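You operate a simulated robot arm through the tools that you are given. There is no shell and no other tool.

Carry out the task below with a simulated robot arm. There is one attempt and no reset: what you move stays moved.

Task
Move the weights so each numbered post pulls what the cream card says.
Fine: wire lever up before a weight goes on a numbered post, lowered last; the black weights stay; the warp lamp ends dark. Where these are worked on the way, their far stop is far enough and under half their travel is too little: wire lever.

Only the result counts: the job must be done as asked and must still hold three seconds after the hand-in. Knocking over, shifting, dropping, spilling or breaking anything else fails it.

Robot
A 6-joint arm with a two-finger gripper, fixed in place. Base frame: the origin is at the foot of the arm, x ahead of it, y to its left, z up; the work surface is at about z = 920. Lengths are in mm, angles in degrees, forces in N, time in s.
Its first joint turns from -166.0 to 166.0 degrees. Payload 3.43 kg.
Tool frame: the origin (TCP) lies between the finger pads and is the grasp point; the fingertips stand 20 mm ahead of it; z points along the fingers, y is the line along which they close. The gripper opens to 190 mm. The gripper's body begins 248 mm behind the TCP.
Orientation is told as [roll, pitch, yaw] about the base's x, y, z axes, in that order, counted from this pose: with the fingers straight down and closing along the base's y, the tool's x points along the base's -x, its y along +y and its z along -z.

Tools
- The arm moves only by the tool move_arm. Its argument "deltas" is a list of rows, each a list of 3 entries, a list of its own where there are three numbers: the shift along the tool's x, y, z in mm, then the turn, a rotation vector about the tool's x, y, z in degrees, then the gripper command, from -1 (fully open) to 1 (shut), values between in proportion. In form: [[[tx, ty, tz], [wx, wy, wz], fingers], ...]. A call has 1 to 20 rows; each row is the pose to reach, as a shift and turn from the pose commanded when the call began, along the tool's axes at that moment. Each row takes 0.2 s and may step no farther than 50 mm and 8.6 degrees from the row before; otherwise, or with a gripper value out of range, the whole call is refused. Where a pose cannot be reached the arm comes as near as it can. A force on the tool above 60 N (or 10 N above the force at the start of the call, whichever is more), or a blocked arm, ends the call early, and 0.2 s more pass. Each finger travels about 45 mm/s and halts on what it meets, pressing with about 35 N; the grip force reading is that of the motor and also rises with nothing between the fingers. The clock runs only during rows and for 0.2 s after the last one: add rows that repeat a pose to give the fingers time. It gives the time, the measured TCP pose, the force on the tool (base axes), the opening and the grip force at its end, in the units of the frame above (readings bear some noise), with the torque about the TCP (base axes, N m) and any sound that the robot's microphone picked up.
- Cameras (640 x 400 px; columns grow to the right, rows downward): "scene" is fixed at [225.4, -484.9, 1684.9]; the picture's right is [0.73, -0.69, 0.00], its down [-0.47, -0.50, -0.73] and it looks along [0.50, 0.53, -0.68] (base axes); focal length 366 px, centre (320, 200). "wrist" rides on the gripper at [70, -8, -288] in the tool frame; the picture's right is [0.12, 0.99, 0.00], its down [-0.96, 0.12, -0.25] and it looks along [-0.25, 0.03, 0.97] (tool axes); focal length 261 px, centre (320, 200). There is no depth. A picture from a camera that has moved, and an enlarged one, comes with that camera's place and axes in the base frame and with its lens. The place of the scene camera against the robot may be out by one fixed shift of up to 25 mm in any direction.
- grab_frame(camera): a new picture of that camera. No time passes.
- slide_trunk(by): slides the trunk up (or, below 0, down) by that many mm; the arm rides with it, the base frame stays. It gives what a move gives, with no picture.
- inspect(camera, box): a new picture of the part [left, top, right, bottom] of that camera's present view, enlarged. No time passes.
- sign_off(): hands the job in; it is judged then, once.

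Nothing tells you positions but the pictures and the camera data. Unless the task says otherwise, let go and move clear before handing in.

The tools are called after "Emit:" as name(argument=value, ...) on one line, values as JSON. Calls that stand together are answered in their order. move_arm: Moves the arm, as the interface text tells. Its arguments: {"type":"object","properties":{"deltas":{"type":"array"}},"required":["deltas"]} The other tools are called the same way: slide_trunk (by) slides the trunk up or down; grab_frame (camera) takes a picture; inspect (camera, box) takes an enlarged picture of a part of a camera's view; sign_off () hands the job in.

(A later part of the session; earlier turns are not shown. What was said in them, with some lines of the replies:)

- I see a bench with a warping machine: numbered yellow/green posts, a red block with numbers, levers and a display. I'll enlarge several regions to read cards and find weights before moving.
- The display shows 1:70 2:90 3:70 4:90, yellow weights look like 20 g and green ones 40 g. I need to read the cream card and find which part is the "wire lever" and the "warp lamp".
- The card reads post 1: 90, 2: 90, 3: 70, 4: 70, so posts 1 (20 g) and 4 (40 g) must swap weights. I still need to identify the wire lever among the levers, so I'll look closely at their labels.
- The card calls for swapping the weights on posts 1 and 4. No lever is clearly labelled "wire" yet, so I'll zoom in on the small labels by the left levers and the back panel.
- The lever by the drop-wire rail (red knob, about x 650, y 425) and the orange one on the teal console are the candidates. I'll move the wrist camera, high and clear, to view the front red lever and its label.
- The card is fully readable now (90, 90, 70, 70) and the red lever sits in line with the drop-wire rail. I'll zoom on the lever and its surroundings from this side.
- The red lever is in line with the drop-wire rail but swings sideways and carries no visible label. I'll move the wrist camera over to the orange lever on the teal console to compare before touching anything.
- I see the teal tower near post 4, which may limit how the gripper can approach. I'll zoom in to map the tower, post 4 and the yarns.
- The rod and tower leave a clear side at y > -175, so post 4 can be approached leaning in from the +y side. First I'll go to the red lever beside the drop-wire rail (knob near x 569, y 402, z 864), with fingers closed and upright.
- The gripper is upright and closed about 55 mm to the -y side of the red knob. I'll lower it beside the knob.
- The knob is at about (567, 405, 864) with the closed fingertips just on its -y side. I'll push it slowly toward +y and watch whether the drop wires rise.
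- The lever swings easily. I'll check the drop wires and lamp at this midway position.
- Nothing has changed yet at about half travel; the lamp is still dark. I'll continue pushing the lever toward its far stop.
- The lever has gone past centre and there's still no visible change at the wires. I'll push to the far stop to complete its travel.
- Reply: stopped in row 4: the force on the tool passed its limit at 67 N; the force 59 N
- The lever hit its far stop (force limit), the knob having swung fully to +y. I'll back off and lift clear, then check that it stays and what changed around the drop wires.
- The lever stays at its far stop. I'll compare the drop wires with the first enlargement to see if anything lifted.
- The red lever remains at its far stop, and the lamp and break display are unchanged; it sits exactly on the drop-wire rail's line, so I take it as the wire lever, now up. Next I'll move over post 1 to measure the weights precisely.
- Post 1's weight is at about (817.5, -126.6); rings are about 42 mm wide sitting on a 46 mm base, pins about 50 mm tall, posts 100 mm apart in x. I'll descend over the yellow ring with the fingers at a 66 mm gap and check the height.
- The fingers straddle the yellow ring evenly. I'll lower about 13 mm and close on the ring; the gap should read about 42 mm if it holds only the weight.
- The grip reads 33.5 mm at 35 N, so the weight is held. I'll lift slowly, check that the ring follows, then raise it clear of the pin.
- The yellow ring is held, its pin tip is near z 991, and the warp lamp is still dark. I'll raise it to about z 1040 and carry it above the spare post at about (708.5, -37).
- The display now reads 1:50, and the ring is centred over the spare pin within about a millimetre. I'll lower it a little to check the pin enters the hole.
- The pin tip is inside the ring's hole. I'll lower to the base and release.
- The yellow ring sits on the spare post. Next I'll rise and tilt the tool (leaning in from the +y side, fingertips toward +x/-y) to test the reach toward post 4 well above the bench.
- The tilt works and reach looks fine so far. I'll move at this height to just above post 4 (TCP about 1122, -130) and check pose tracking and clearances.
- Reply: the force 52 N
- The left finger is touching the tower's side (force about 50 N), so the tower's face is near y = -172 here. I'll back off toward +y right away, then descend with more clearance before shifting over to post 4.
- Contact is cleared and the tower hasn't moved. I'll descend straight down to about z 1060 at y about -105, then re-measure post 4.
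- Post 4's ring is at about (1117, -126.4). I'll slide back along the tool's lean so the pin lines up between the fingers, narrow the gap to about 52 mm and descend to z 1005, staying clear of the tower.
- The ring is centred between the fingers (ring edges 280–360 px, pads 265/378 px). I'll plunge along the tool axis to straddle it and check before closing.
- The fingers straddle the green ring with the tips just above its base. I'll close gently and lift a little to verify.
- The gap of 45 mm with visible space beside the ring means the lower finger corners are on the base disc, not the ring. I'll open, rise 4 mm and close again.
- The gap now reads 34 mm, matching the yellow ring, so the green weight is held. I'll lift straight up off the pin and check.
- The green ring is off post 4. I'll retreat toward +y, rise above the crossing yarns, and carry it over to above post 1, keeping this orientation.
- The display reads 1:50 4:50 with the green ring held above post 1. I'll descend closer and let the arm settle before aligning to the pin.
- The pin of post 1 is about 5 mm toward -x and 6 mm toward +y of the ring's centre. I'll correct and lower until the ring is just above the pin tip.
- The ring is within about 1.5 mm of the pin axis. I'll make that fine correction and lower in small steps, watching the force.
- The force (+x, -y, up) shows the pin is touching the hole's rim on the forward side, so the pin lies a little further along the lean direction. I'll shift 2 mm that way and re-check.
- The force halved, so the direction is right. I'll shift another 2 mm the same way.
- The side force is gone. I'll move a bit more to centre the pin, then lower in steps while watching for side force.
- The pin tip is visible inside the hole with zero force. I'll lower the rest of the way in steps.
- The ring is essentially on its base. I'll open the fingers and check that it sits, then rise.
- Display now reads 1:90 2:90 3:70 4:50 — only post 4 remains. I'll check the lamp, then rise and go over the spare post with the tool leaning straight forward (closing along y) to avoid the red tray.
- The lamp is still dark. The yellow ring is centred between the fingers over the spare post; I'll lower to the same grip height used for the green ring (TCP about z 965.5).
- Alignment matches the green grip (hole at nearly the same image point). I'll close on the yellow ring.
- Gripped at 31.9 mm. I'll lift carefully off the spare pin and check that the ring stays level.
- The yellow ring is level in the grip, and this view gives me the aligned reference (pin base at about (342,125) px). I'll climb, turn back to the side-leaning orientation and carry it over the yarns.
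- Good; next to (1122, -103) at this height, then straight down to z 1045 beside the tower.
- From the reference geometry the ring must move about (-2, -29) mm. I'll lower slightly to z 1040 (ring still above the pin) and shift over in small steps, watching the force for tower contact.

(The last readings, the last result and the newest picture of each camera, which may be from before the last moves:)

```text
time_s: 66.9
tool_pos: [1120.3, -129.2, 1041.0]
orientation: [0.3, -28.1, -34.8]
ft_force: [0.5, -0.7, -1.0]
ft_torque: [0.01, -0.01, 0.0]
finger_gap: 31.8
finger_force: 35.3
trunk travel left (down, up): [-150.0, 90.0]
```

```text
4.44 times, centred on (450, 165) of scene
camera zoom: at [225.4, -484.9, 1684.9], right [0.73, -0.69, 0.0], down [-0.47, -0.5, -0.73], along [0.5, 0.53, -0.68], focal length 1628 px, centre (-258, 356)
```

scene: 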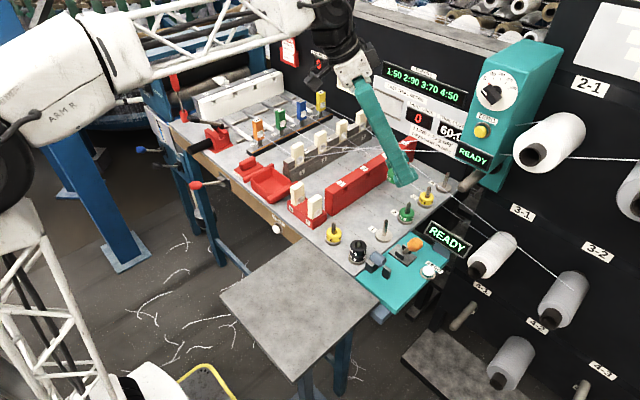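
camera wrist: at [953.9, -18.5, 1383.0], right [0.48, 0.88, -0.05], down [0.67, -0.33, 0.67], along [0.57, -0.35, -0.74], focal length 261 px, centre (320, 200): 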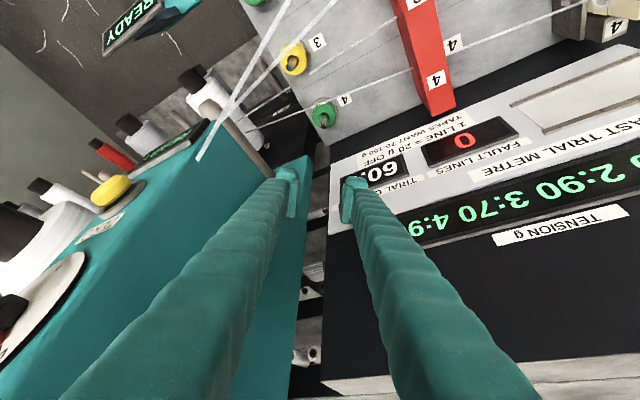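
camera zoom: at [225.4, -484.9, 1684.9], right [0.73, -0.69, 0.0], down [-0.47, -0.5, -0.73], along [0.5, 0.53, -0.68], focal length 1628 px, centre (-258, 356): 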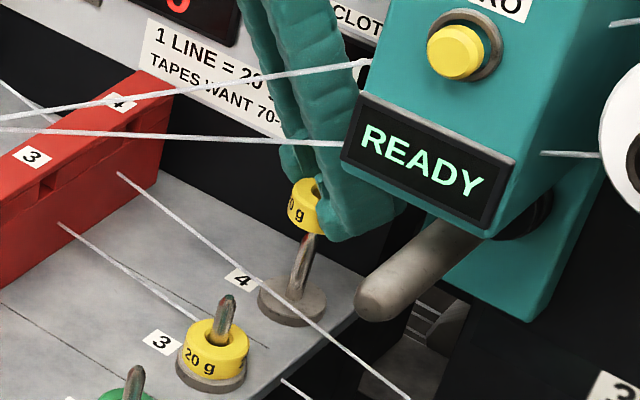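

The pin now appears right where the aligned reference predicts. I'll lower so the pin tip enters the hole and check the force.

Emit:
move_arm(deltas=[[[3.8, 0, 7.1], [0, 0, 0], 0.8], [[7.5, 0, 14.1], [0, 0, 0], 0.8], [[9.4, 0, 17.7], [0, 0, 0], 0.8], [[11.3, 0, 21.2], [0, 0, 0], 0.8], [[11.3, 0, 21.2], [0, 0, 0], 0.8]])

Emit:
inspect(camera="wrist", box=[270, 100, 370, 200])

Emit:
inspect(camera="scene", box=[410, 120, 490, 210])

```text
time_s: 68.1
tool_pos: [1121.3, -131.9, 1017.0]
orientation: [0.1, -28.0, -35.0]
ft_force: [-0.3, -0.4, 0.4]
ft_torque: [-0.01, -0.02, -0.01]
finger_gap: 18.8
finger_force: 0.0
trunk travel left (down, up): [-150.0, 90.0]
```

```text
4.00 times, centred on (320, 150) of wrist
camera zoom: at [954.0, -26.6, 1238.4], right [0.48, 0.88, -0.05], down [0.67, -0.33, 0.67], along [0.57, -0.36, -0.74], focal length 1043 px, centre (320, 400)
```

zoom: 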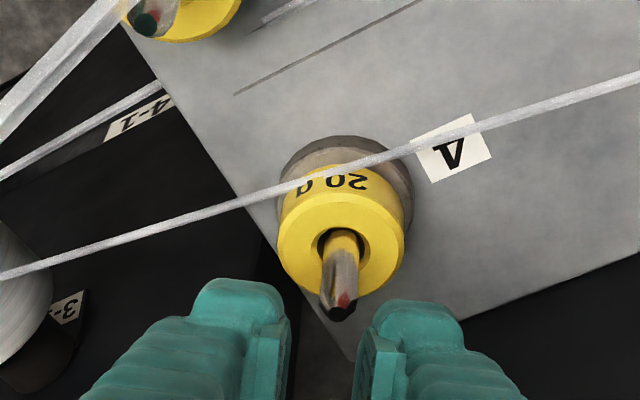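

```text
4.44 times, centred on (450, 165) of scene
camera zoom: at [225.4, -484.9, 1684.9], right [0.73, -0.69, 0.0], down [-0.47, -0.5, -0.73], along [0.5, 0.53, -0.68], focal length 1628 px, centre (-258, 356)
```

zoom: 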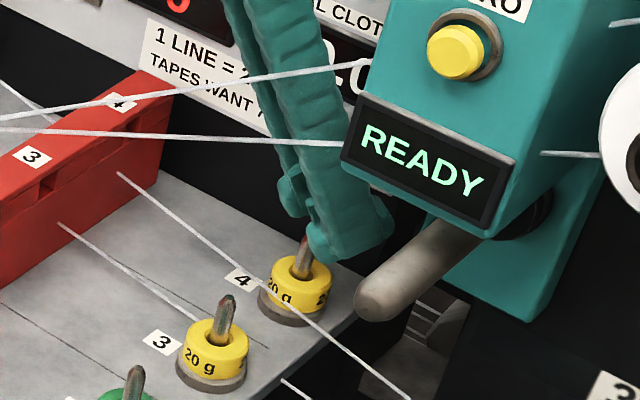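

The ring popped free of the fingers onto the pin and slid down; it appears seated on post 4. I'll check its seating and the display before moving.

Emit:
inspect(camera="scene", box=[260, 0, 500, 160])

Emit:
inspect(camera="scene", box=[425, 165, 475, 205])

Emit:
inspect(camera="wrist", box=[290, 120, 360, 190])

```text
2.50 times, centred on (380, 80) of scene
camera zoom: at [225.4, -484.9, 1684.9], right [0.73, -0.69, 0.0], down [-0.47, -0.5, -0.73], along [0.5, 0.53, -0.68], focal length 916 px, centre (170, 500)
```

zoom: 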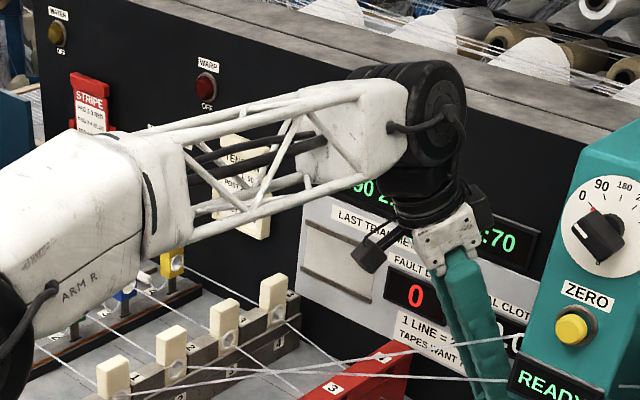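

```text
10.00 times, centred on (450, 185) of scene
camera zoom: at [225.4, -484.9, 1684.9], right [0.73, -0.69, 0.0], down [-0.47, -0.5, -0.73], along [0.5, 0.53, -0.68], focal length 3662 px, centre (-980, 350)
```

zoom: 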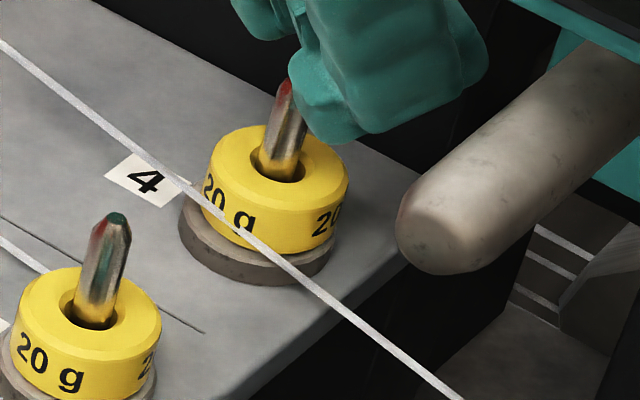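

```text
5.71 times, centred on (325, 155) of wrist
camera zoom: at [954.0, -26.6, 1238.4], right [0.48, 0.88, -0.05], down [0.67, -0.33, 0.67], along [0.57, -0.36, -0.74], focal length 1489 px, centre (291, 457)
```

zoom: 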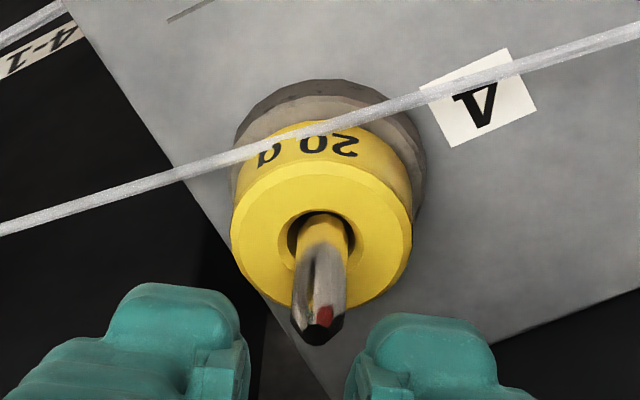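

Post 4 reads 70 and the ring sits on its base. I'll withdraw straight up, then toward +y, and re-check everything.

Emit:
move_arm(deltas=[[[-7, 0, -13.2], [0, 0, 0], 0.8], [[-14.1, 0, -26.5], [0, 0, 0], 0.8], [[-1.4, 20.5, -33.2], [0, 0, 0], 0.8], [[-19.2, 20.5, -66.7], [0, 0, 0], 0.8], [[-37, 20.5, -100.3], [0, 0, 0], 0.8], [[-54.8, 20.5, -133.8], [0, 0, 0], 0.8], [[-17.4, 10.4, -153.7], [0, 0, 0], 0.8], [[20, 0.3, -173.6], [0, 0, 0], 0.8], [[57.4, -9.9, -193.4], [0, 0, 0], 0.8], [[94.8, -20, -213.3], [0, 0, 0], 0.8], [[94.8, -20, -213.3], [0, 0, 0], 0.8]])

Emit:
grab_frame(camera="wrist")

Emit:
inspect(camera="scene", box=[330, 160, 480, 270])

Emit:
inspect(camera="wrist", box=[230, 60, 410, 220])

Emit:
inspect(camera="scene", box=[425, 165, 475, 205])

```text
time_s: 70.5
tool_pos: [956.7, -39.7, 1161.9]
orientation: [0.2, -28.0, -35.1]
ft_force: [-0.6, 0.2, 0.6]
ft_torque: [0.05, 0.0, 0.0]
finger_gap: 19.4
finger_force: 0.1
trunk travel left (down, up): [-150.0, 90.0]
```

```text
taken
camera wrist: at [789.9, 64.9, 1383.0], right [0.48, 0.87, -0.05], down [0.67, -0.33, 0.67], along [0.57, -0.36, -0.74], focal length 261 px, centre (320, 200)
```

wrist: 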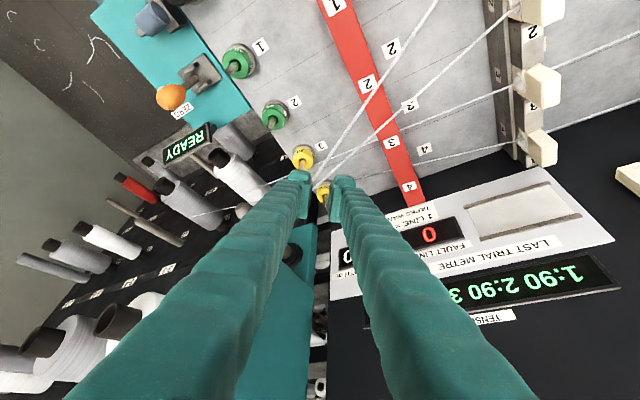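

```text
3.64 times, centred on (405, 215) of scene
camera zoom: at [225.4, -484.9, 1684.9], right [0.73, -0.69, 0.0], down [-0.47, -0.5, -0.73], along [0.5, 0.53, -0.68], focal length 1332 px, centre (11, 146)
```

zoom: 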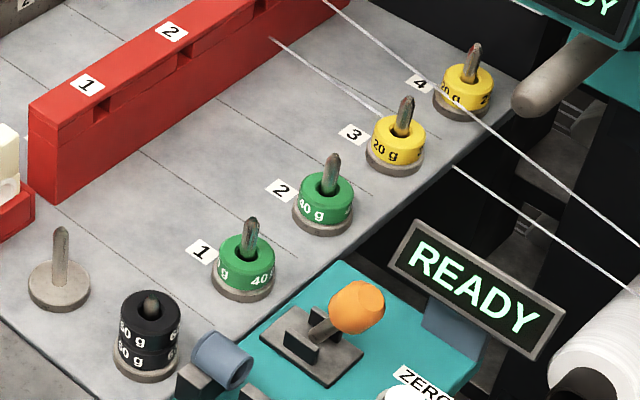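

```text
2.50 times, centred on (320, 140) of wrist
camera zoom: at [789.9, 64.9, 1383.0], right [0.48, 0.87, -0.05], down [0.67, -0.33, 0.67], along [0.57, -0.36, -0.74], focal length 652 px, centre (320, 350)
```

zoom: 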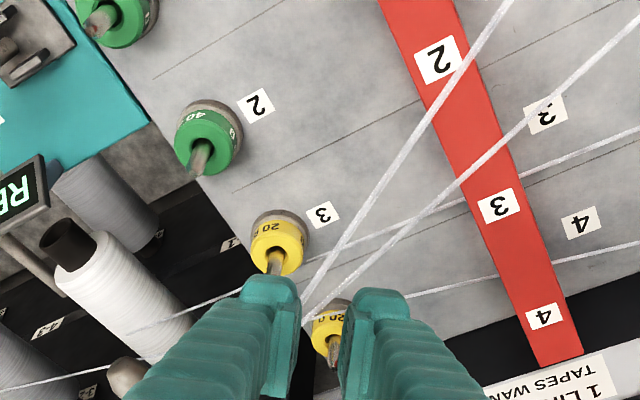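

```text
10.00 times, centred on (450, 185) of scene
camera zoom: at [225.4, -484.9, 1684.9], right [0.73, -0.69, 0.0], down [-0.47, -0.5, -0.73], along [0.5, 0.53, -0.68], focal length 3662 px, centre (-980, 350)
```

zoom: 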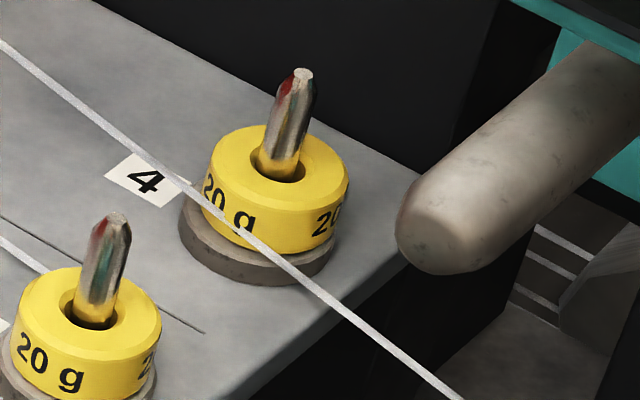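

Weights all show correctly (40, 40, 20, 20 g on posts 1–4, blacks untouched, spare post empty). Now I'll return upright and travel to the +y side of the red lever to lower it.

Emit:
move_arm(deltas=[[[37.5, 16.9, -20], [-0.5, 1.7, -2.1], 1], [[75.1, 33.8, -39.9], [-1.1, 3.4, -4.3], 1], [[112.6, 50.7, -59.9], [-1.6, 5.1, -6.4], 1], [[150.1, 67.6, -79.8], [-2.1, 6.8, -8.6], 1], [[187.7, 84.5, -99.8], [-2.7, 8.5, -10.7], 1], [[225.2, 101.4, -119.7], [-3.2, 10.2, -12.9], 1], [[262.7, 118.3, -139.7], [-3.7, 11.9, -15], 1], [[300.3, 135.2, -159.7], [-4.3, 13.6, -17.2], 1], [[337.8, 152, -179.6], [-4.8, 15.2, -19.3], 1], [[375.3, 168.9, -199.6], [-5.3, 16.9, -21.4], 1], [[412.8, 185.8, -219.5], [-5.8, 18.6, -23.6], 1], [[450.4, 202.7, -239.5], [-6.4, 20.3, -25.7], 1], [[487.9, 219.6, -259.4], [-6.9, 22, -27.9], 1], [[525.4, 236.5, -279.4], [-7.4, 23.7, -30], 1], [[563, 253.4, -299.3], [-8, 25.4, -32.2], 1], [[600.5, 270.3, -319.3], [-8.5, 27.1, -34.3], 1], [[600.5, 270.3, -319.3], [-8.5, 27.1, -34.3], 1]])

Emit:
grab_frame(camera="wrist")

Emit:
grab_frame(camera="scene")

```text
time_s: 74.1
tool_pos: [554.7, 572.2, 1162.6]
orientation: [0.1, -0.1, 0.0]
ft_force: [0.3, -0.2, -1.0]
ft_torque: [0.0, 0.02, 0.0]
finger_gap: 0.0
finger_force: 34.6
trunk travel left (down, up): [-150.0, 90.0]
```

```text
taken
camera wrist: at [483.4, 562.1, 1450.1], right [-0.12, 0.99, 0.0], down [0.96, 0.12, 0.25], along [0.25, 0.03, -0.97], focal length 261 px, centre (320, 200)
```

wrist: 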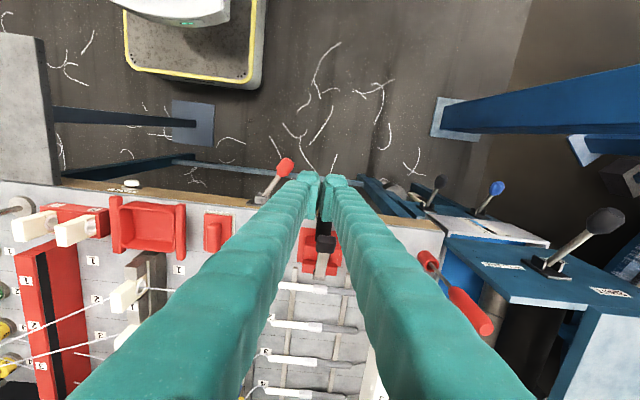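

```text
taken
```

scene: 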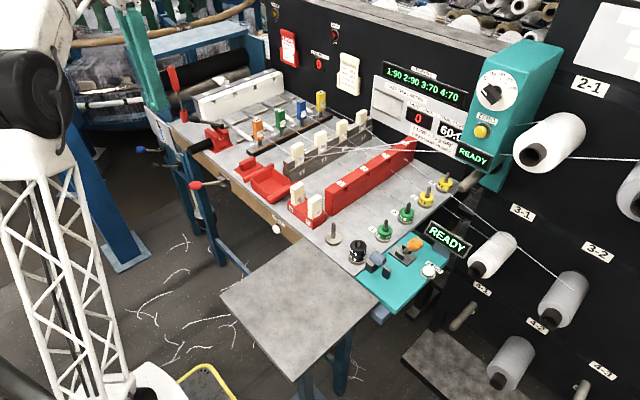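

From here I see another lever with labels on top of the blue housing at the far left, which I had not seen before. I'll read those labels before touching the red lever.

Emit:
inspect(camera="wrist", box=[440, 180, 640, 320])

Emit:
inspect(camera="wrist", box=[230, 140, 350, 230])

Emit:
inspect(camera="scene", box=[100, 0, 280, 140])

Emit:
inspect(camera="scene", box=[260, 0, 480, 130])

```text
2.86 times, centred on (540, 250) of wrist
camera zoom: at [483.4, 562.1, 1450.1], right [-0.12, 0.99, 0.0], down [0.96, 0.12, 0.25], along [0.25, 0.03, -0.97], focal length 745 px, centre (-309, 57)
```

zoom: 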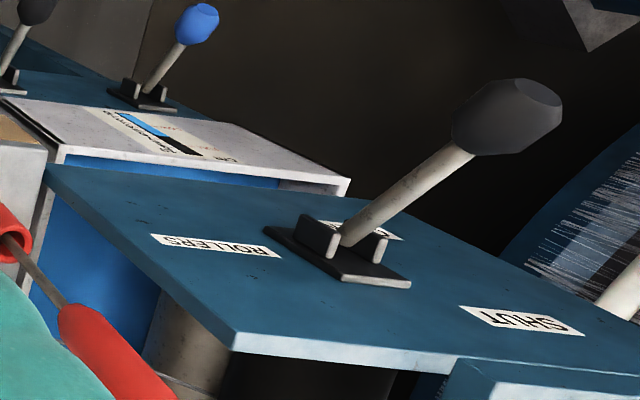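

```text
4.44 times, centred on (290, 185) of wrist
camera zoom: at [483.4, 562.1, 1450.1], right [-0.12, 0.99, 0.0], down [0.96, 0.12, 0.25], along [0.25, 0.03, -0.97], focal length 1158 px, centre (453, 267)
```

zoom: 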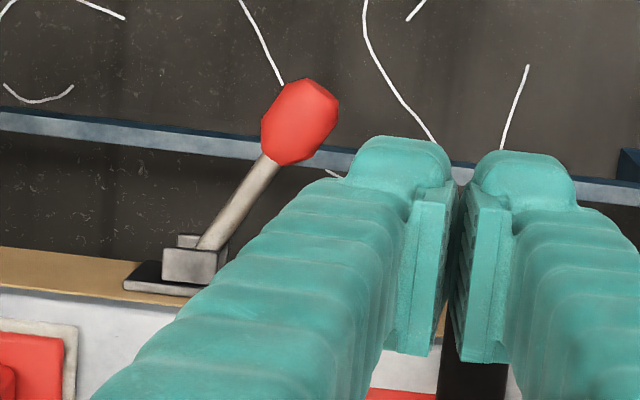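

```text
2.86 times, centred on (190, 70) of scene
camera zoom: at [225.4, -484.9, 1684.9], right [0.73, -0.69, 0.0], down [-0.47, -0.5, -0.73], along [0.5, 0.53, -0.68], focal length 1046 px, centre (691, 571)
```

zoom: 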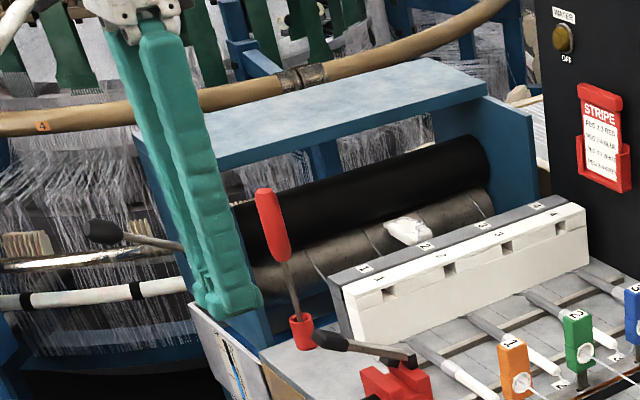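

```text
2.91 times, centred on (370, 65) of scene
camera zoom: at [225.4, -484.9, 1684.9], right [0.73, -0.69, 0.0], down [-0.47, -0.5, -0.73], along [0.5, 0.53, -0.68], focal length 1065 px, centre (174, 593)
```

zoom: 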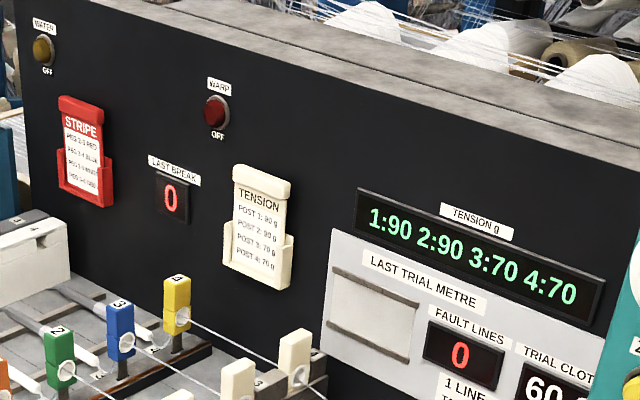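

That lever is labelled ROLLERS (SHUT), so it isn't the one; display reads 1:90 2:90 3:70 4:70 and the lamp is dark. I'll now descend on the +y side of the red lever (knob near (568, 495)).

Emit:
move_arm(deltas=[[[0, 0, 48], [0, 0, 0], 1], [[0, 0, 96], [0, 0, 0], 1], [[0, 0, 144], [0, 0, 0], 1], [[0, 0, 192], [0, 0, 0], 1], [[0, 0, 240], [0, 0, 0], 1], [[0, 0, 280], [0, 0, 0], 1], [[0, 0, 296], [0, 0, 0], 1], [[0, 0, 296], [0, 0, 0], 1]])

Emit:
inspect(camera="wrist", box=[220, 90, 400, 220])

```text
time_s: 75.9
tool_pos: [555.9, 571.2, 863.3]
orientation: [0.2, -0.1, 0.1]
ft_force: [-0.2, 0.3, 0.7]
ft_torque: [0.03, 0.03, 0.04]
finger_gap: 0.0
finger_force: 33.7
trunk travel left (down, up): [-150.0, 90.0]
```

```text
3.08 times, centred on (310, 155) of wrist
camera zoom: at [486.0, 560.8, 1150.6], right [-0.12, 0.99, 0.0], down [0.96, 0.12, 0.25], along [0.25, 0.03, -0.97], focal length 802 px, centre (351, 338)
```

zoom: 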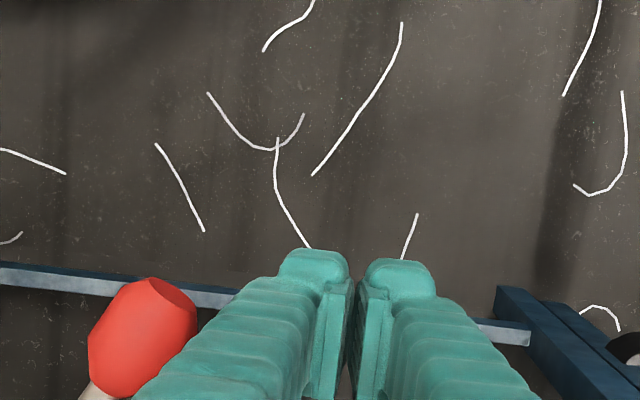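

The closed fingers are on the knob's +y side. I'll push it back toward -y to its original stop.

Emit:
move_arm(deltas=[[[0, -12, 0], [0, 0, 0], 1], [[0, -24, 0], [0, 0, 0], 1], [[0, -34, 0], [0, 0, 0], 1], [[0, -44, 0], [0, 0, 0], 1], [[0, -54, 0], [0, 0, 0], 1], [[0, -64, 0], [0, 0, 0], 1], [[0, -74, 0], [0, 0, 0], 1], [[0, -84, 0], [0, 0, 0], 1], [[0, -92, 0], [0, 0, 0], 1], [[0, -92, 0], [0, 0, 0], 1]])

Emit:
inspect(camera="wrist", box=[220, 90, 400, 220])

Emit:
inspect(camera="scene", box=[170, 130, 290, 240])

```text
time_s: 78.1
tool_pos: [555.8, 476.5, 863.9]
orientation: [0.1, -0.1, 0.1]
ft_force: [-0.4, 0.9, 0.3]
ft_torque: [0.0, -0.01, 0.03]
finger_gap: 0.0
finger_force: 34.1
trunk travel left (down, up): [-150.0, 90.0]
```

```text
3.08 times, centred on (310, 155) of wrist
camera zoom: at [485.3, 466.4, 1152.4], right [-0.12, 0.99, 0.0], down [0.96, 0.12, 0.25], along [0.25, 0.03, -0.97], focal length 802 px, centre (351, 338)
```

zoom: 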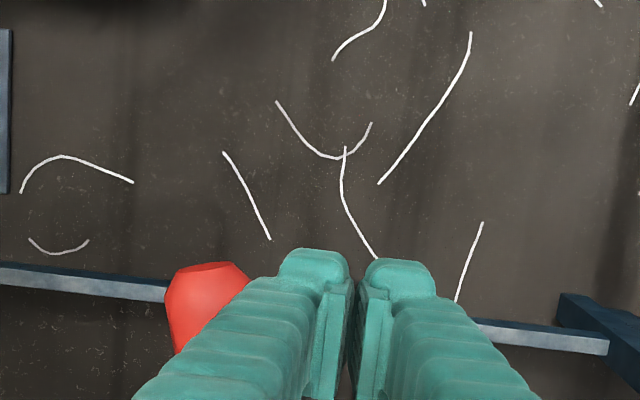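

```text
3.64 times, centred on (230, 185) of scene
camera zoom: at [225.4, -484.9, 1684.9], right [0.73, -0.69, 0.0], down [-0.47, -0.5, -0.73], along [0.5, 0.53, -0.68], focal length 1332 px, centre (647, 254)
```

zoom: 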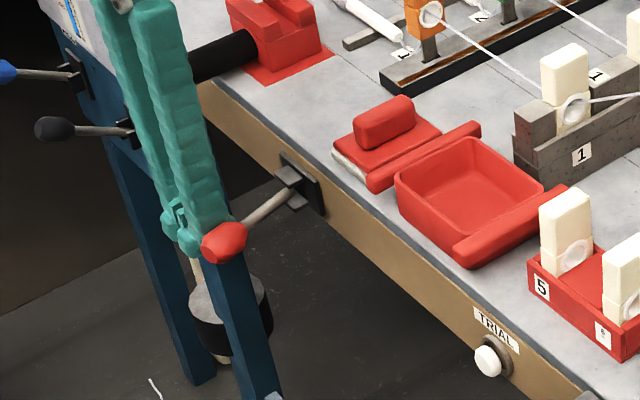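

The lever is about halfway back. I'll keep pushing until it meets its -y stop.

Emit:
move_arm(deltas=[[[0, -7, 0], [0, 0, 0], 1], [[0, -14, 0], [0, 0, 0], 1], [[0, -20, 0], [0, 0, 0], 1], [[0, -26, 0], [0, 0, 0], 1], [[0, -31, 0], [0, 0, 0], 1], [[0, -35, 0], [0, 0, 0], 1], [[0, -39, 0], [0, 0, 0], 1], [[0, -43, 0], [0, 0, 0], 1]])

Emit:
inspect(camera="wrist", box=[220, 90, 400, 220])

Emit:
inspect(camera="scene", box=[170, 130, 290, 240])

```text
time_s: 79.4
tool_pos: [556.2, 453.7, 865.5]
orientation: [0.8, -0.2, 0.0]
ft_force: [-22.5, 51.7, -6.0]
ft_torque: [-0.12, -0.02, 0.08]
finger_gap: 0.0
finger_force: 34.4
trunk travel left (down, up): [-150.0, 90.0]
stopped in row 6: the force on the tool passed its limit at 67 N (the readings are from after the stop); the commanded pose is now the measured one
```

```text
3.08 times, centred on (310, 155) of wrist
camera zoom: at [485.0, 440.2, 1153.1], right [-0.12, 0.99, 0.01], down [0.96, 0.11, 0.25], along [0.25, 0.04, -0.97], focal length 802 px, centre (351, 338)
```

zoom: 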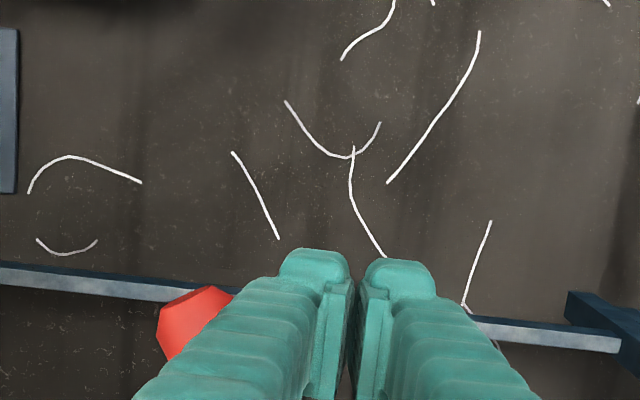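

```text
3.64 times, centred on (230, 185) of scene
camera zoom: at [225.4, -484.9, 1684.9], right [0.73, -0.69, 0.0], down [-0.47, -0.5, -0.73], along [0.5, 0.53, -0.68], focal length 1332 px, centre (647, 254)
```

zoom: 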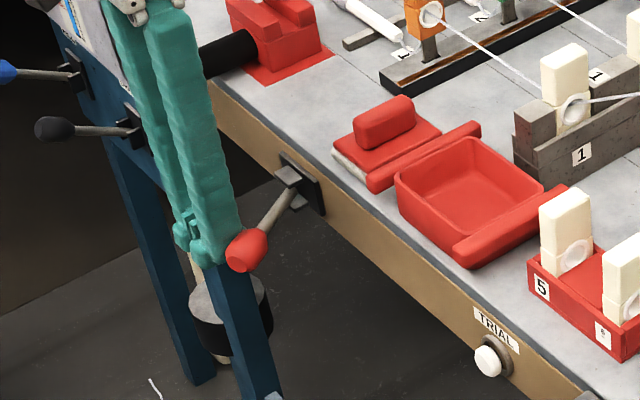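

The lever is at its original stop. I'll back off toward +y, rise clear, and verify the final state.

Emit:
move_arm(deltas=[[[0, 10, 0], [0, 0, 0], 1], [[0, 25, 0], [0.8, 0, 0], 1], [[0, 45, 0], [0.8, 0, 0], 1], [[0, 45, -45], [0.8, 0, 0], 1], [[0, 45, -90], [0.8, 0, 0], 1], [[0, 45, -135], [0.8, 0, 0], 1], [[0, 45, -180], [0.8, 0, 0], 1], [[0, 45, -225], [0.8, 0, 0], 1], [[0, 45, -270], [0.8, 0, 0], 1], [[0, 45, -300], [0.8, 0, 0], 1], [[0, 45, -300], [0.8, 0, 0], 1]])

Emit:
inspect(camera="scene", box=[180, 150, 270, 220])

Emit:
inspect(camera="scene", box=[260, 0, 480, 130])

Emit:
inspect(camera="scene", box=[330, 160, 480, 270])

Emit:
grab_frame(camera="scene")

Emit:
grab_frame(camera="wrist")

```text
time_s: 81.8
tool_pos: [556.3, 490.5, 1167.8]
orientation: [-0.2, -0.2, 0.0]
ft_force: [-0.3, 0.2, -0.5]
ft_torque: [-0.01, 0.01, 0.02]
finger_gap: 0.0
finger_force: 34.1
trunk travel left (down, up): [-150.0, 90.0]
```

```text
5.71 times, centred on (225, 185) of scene
camera zoom: at [225.4, -484.9, 1684.9], right [0.73, -0.69, 0.0], down [-0.47, -0.5, -0.73], along [0.5, 0.53, -0.68], focal length 2093 px, centre (863, 286)
```

zoom: 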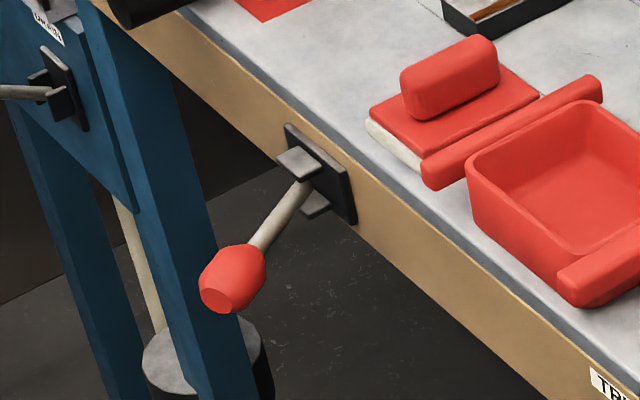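

```text
2.91 times, centred on (370, 65) of scene
camera zoom: at [225.4, -484.9, 1684.9], right [0.73, -0.69, 0.0], down [-0.47, -0.5, -0.73], along [0.5, 0.53, -0.68], focal length 1065 px, centre (174, 593)
```

zoom: 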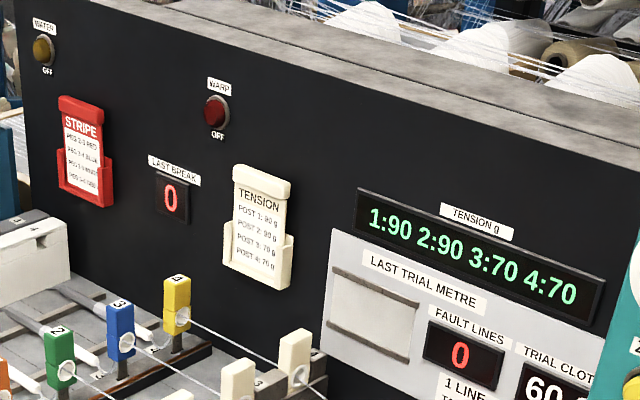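

```text
3.64 times, centred on (405, 215) of scene
camera zoom: at [225.4, -484.9, 1684.9], right [0.73, -0.69, 0.0], down [-0.47, -0.5, -0.73], along [0.5, 0.53, -0.68], focal length 1332 px, centre (11, 146)
```

zoom: 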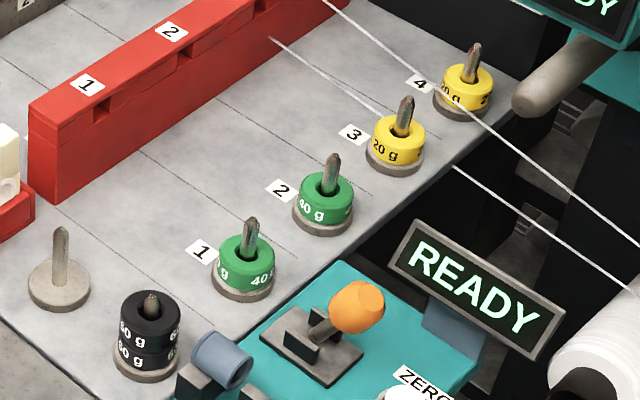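

```text
taken
```

scene: 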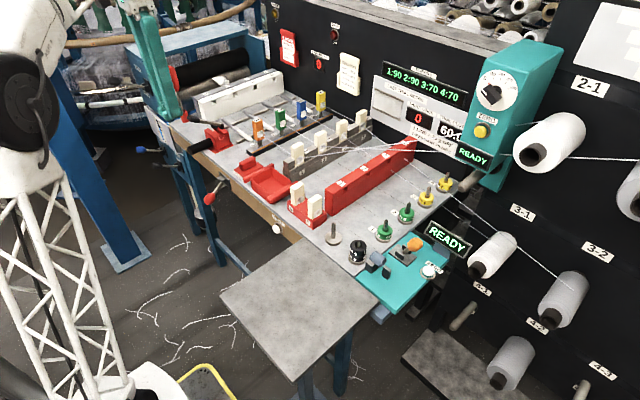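

```text
taken
camera wrist: at [484.1, 482.5, 1455.7], right [-0.12, 0.99, 0.0], down [0.96, 0.12, 0.25], along [0.25, 0.03, -0.97], focal length 261 px, centre (320, 200)
```

wrist: 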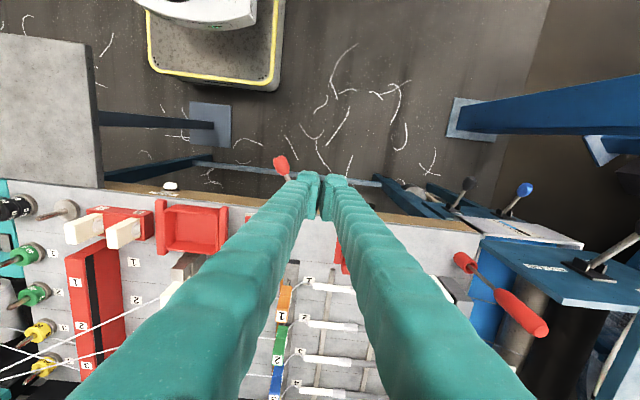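

All checks pass. The display reads 1:90 2:90 3:70 4:70, matching the card. The black weights are untouched, the spare post is empty and the warp lamp is dark. The red lever is back at its starting stop and the gripper is clear, so I'm handing in.

Emit:
sign_off()

```text
The job is handed in.
```

I swapped the weights on posts 1 and 4 and handed the job in. The display now reads 1:90 2:90 3:70 4:70, which matches the cream card.

- **Weights:** posts 1 and 2 now hold the 40 g rings, and posts 3 and 4 hold the 20 g rings. The black weights were not touched, and the spare post I used for parking is empty again.
- **Wire lever:** no lever is labelled "wire". I took the red-knobbed one at the bench front, because it lines up with the drop-wire rail. I moved it to its far stop before placing any weight on a numbered post and returned it to its starting stop last. It swings sideways, and the drop wires did not visibly lift when it moved, so I could not confirm the choice.
- **Warp lamp:** it was dark every time I checked, including at the end, and LAST BREAK stayed at 0.

Two things went less cleanly than planned:
- **Tower contact:** a gripper finger pressed against the teal tower at about 50 N on the first approach to post 4. I backed off, and the tower looked unmoved afterwards.
- **Last ring:** the 20 g ring slipped out of the fingers as it met the post 4 pin and slid down onto its base. It looks properly seated, slightly off-centre.
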